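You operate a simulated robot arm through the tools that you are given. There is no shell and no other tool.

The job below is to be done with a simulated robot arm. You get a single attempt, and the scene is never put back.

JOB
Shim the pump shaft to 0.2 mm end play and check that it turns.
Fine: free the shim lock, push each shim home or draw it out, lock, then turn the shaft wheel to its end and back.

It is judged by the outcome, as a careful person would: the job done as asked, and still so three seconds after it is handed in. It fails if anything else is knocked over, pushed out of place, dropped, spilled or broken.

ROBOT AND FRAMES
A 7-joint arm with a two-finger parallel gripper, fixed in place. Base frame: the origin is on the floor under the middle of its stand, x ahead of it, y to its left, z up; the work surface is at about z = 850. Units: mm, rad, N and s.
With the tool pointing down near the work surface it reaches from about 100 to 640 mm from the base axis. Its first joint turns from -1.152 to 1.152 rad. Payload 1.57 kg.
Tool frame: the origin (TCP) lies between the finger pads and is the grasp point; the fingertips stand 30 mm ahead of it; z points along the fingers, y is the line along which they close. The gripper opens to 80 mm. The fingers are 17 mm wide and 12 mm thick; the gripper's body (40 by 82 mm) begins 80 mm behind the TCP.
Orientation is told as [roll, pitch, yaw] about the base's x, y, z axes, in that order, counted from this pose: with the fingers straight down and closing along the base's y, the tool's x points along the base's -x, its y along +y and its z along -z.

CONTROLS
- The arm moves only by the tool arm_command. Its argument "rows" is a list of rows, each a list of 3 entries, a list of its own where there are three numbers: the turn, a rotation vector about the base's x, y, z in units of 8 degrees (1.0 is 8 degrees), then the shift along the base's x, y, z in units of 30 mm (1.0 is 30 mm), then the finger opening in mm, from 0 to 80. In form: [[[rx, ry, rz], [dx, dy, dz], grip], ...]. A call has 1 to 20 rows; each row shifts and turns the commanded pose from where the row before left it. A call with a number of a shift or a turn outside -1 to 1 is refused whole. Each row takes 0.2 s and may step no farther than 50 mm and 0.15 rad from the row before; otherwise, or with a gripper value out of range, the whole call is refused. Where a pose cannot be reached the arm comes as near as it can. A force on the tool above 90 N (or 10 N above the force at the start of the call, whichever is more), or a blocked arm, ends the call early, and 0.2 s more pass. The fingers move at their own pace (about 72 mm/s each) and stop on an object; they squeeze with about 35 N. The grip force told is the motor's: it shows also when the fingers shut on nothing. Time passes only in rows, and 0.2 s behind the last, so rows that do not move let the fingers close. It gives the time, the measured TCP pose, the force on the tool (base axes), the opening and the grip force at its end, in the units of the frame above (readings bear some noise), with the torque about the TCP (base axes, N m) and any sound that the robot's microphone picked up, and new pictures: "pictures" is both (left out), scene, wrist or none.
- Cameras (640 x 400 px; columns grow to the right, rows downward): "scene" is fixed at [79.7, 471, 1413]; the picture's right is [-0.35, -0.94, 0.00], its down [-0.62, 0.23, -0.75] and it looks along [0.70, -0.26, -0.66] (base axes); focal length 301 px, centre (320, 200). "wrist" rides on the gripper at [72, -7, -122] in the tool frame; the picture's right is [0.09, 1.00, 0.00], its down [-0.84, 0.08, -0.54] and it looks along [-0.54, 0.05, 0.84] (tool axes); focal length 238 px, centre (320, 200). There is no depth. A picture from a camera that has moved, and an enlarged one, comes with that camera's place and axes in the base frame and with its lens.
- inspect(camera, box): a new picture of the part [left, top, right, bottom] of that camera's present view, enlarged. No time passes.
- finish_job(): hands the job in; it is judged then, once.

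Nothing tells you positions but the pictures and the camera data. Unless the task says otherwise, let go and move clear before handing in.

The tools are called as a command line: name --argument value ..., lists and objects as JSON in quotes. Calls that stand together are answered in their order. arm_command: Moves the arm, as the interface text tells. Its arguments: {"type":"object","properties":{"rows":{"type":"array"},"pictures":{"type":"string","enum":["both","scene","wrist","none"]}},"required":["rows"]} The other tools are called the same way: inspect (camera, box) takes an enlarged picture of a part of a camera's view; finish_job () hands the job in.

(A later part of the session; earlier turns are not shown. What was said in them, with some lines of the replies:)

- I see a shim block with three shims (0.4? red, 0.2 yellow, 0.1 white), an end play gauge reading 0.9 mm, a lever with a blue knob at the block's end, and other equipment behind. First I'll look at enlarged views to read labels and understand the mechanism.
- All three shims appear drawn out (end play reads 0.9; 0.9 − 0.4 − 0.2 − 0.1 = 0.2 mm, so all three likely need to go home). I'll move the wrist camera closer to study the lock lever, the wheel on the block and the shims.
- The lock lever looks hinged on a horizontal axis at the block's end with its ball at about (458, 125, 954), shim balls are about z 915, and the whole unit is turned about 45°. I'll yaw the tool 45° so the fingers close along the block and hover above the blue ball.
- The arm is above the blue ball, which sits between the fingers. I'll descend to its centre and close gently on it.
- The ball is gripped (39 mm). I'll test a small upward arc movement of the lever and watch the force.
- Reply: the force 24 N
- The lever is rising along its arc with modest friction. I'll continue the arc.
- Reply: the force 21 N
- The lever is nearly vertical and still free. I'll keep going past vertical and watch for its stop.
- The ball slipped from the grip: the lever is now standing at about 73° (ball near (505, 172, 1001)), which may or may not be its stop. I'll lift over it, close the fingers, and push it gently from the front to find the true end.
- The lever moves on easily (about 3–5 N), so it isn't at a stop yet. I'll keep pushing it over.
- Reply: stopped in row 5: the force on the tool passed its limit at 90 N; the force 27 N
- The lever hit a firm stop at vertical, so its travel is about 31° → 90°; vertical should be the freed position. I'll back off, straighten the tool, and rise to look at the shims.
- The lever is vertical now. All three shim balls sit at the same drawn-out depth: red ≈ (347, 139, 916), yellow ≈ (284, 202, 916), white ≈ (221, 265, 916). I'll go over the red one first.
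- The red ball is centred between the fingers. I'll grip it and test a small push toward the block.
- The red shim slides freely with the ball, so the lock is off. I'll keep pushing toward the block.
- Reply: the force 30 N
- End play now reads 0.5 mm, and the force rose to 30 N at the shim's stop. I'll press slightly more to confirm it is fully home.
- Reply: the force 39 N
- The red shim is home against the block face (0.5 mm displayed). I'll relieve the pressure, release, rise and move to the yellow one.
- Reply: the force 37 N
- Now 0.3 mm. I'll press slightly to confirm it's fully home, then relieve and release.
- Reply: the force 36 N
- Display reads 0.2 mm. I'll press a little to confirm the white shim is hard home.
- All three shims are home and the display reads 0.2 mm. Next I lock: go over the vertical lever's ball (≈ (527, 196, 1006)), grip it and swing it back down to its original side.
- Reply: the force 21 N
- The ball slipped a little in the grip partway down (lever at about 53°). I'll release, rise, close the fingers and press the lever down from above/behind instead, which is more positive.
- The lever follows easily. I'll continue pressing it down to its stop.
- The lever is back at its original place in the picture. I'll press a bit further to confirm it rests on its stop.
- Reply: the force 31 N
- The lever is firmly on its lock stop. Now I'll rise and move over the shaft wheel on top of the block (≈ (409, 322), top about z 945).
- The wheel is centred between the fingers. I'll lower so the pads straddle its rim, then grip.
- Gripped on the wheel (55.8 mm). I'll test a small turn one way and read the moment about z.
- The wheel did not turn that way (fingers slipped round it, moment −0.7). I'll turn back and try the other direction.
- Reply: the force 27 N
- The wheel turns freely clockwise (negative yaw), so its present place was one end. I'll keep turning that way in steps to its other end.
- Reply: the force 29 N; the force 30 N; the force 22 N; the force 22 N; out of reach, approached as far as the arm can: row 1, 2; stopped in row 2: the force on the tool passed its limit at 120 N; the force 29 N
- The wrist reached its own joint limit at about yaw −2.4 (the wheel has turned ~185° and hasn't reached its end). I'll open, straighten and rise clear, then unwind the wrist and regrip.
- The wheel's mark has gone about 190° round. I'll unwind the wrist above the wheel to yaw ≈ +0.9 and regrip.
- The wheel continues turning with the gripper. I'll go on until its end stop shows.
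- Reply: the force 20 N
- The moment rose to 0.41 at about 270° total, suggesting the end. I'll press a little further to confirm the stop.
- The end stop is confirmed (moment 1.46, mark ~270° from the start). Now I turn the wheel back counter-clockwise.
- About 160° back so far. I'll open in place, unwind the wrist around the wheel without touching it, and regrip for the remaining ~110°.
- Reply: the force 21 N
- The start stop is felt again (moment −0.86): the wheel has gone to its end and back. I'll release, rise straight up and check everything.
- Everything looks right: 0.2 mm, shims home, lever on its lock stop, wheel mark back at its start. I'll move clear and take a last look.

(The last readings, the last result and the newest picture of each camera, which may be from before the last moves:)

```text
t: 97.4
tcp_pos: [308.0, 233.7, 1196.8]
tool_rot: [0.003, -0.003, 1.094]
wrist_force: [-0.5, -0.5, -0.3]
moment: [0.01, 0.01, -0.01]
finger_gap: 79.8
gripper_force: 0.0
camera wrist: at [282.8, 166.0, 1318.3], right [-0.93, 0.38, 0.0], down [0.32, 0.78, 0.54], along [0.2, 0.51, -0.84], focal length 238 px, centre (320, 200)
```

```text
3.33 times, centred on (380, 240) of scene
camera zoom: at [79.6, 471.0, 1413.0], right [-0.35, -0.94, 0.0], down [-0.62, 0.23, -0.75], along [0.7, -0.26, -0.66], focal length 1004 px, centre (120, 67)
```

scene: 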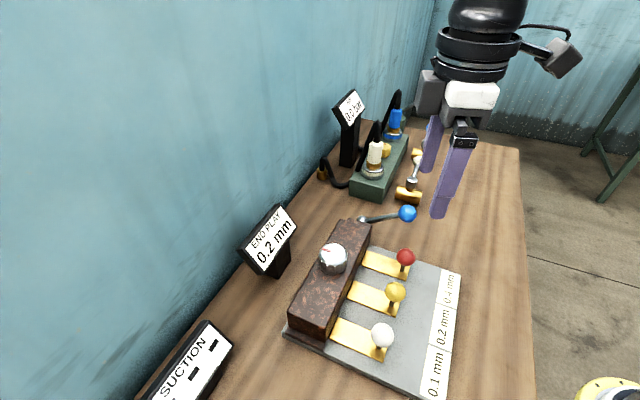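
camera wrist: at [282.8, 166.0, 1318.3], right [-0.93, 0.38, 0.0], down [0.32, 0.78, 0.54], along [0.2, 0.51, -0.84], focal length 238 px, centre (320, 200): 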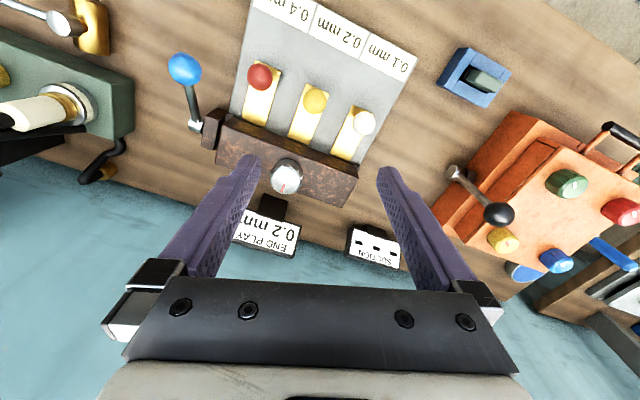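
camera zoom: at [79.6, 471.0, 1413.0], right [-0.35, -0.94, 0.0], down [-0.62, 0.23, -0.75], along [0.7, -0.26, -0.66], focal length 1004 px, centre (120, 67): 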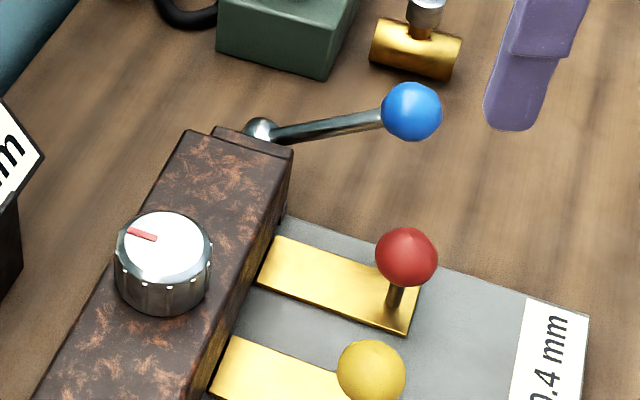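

The display reads 0.2 mm, all three shims are home and the lock lever is back on its stop. The wheel turned about 270° to its end stop and back to its start stop. The arm is clear and nothing else looks disturbed, so I'm handing the job in.

finish_job

```text
The job is handed in.
```

The pump shaft is shimmed to 0.2 mm end play, and it turns. The job is handed in.

- **Shims:** with the lock free, I pushed all three shims home (0.4, 0.2 and 0.1 mm). The display went from 0.9 mm to 0.2 mm.
- **Lock:** I swung the lever up to its stop to free the shims. Afterwards I pressed it back down onto its original stop. The ball slipped out of the grip once on the way up and once on the way down, so I finished both swings by pushing with closed fingers.
- **Shaft check:** after locking, the wheel turned about 270° to its far stop and then all the way back to its start stop. It moved freely in between, and the red mark is back where it began.
- **Regripping:** the wrist reached its own turning limit partway through the first turn, and the arm stopped itself when the force passed its limit. I let go, unwound the wrist and regripped the wheel, once on the way out and once on the way back.

In the last pictures nothing else looked moved or disturbed, and the arm is clear with the gripper open.
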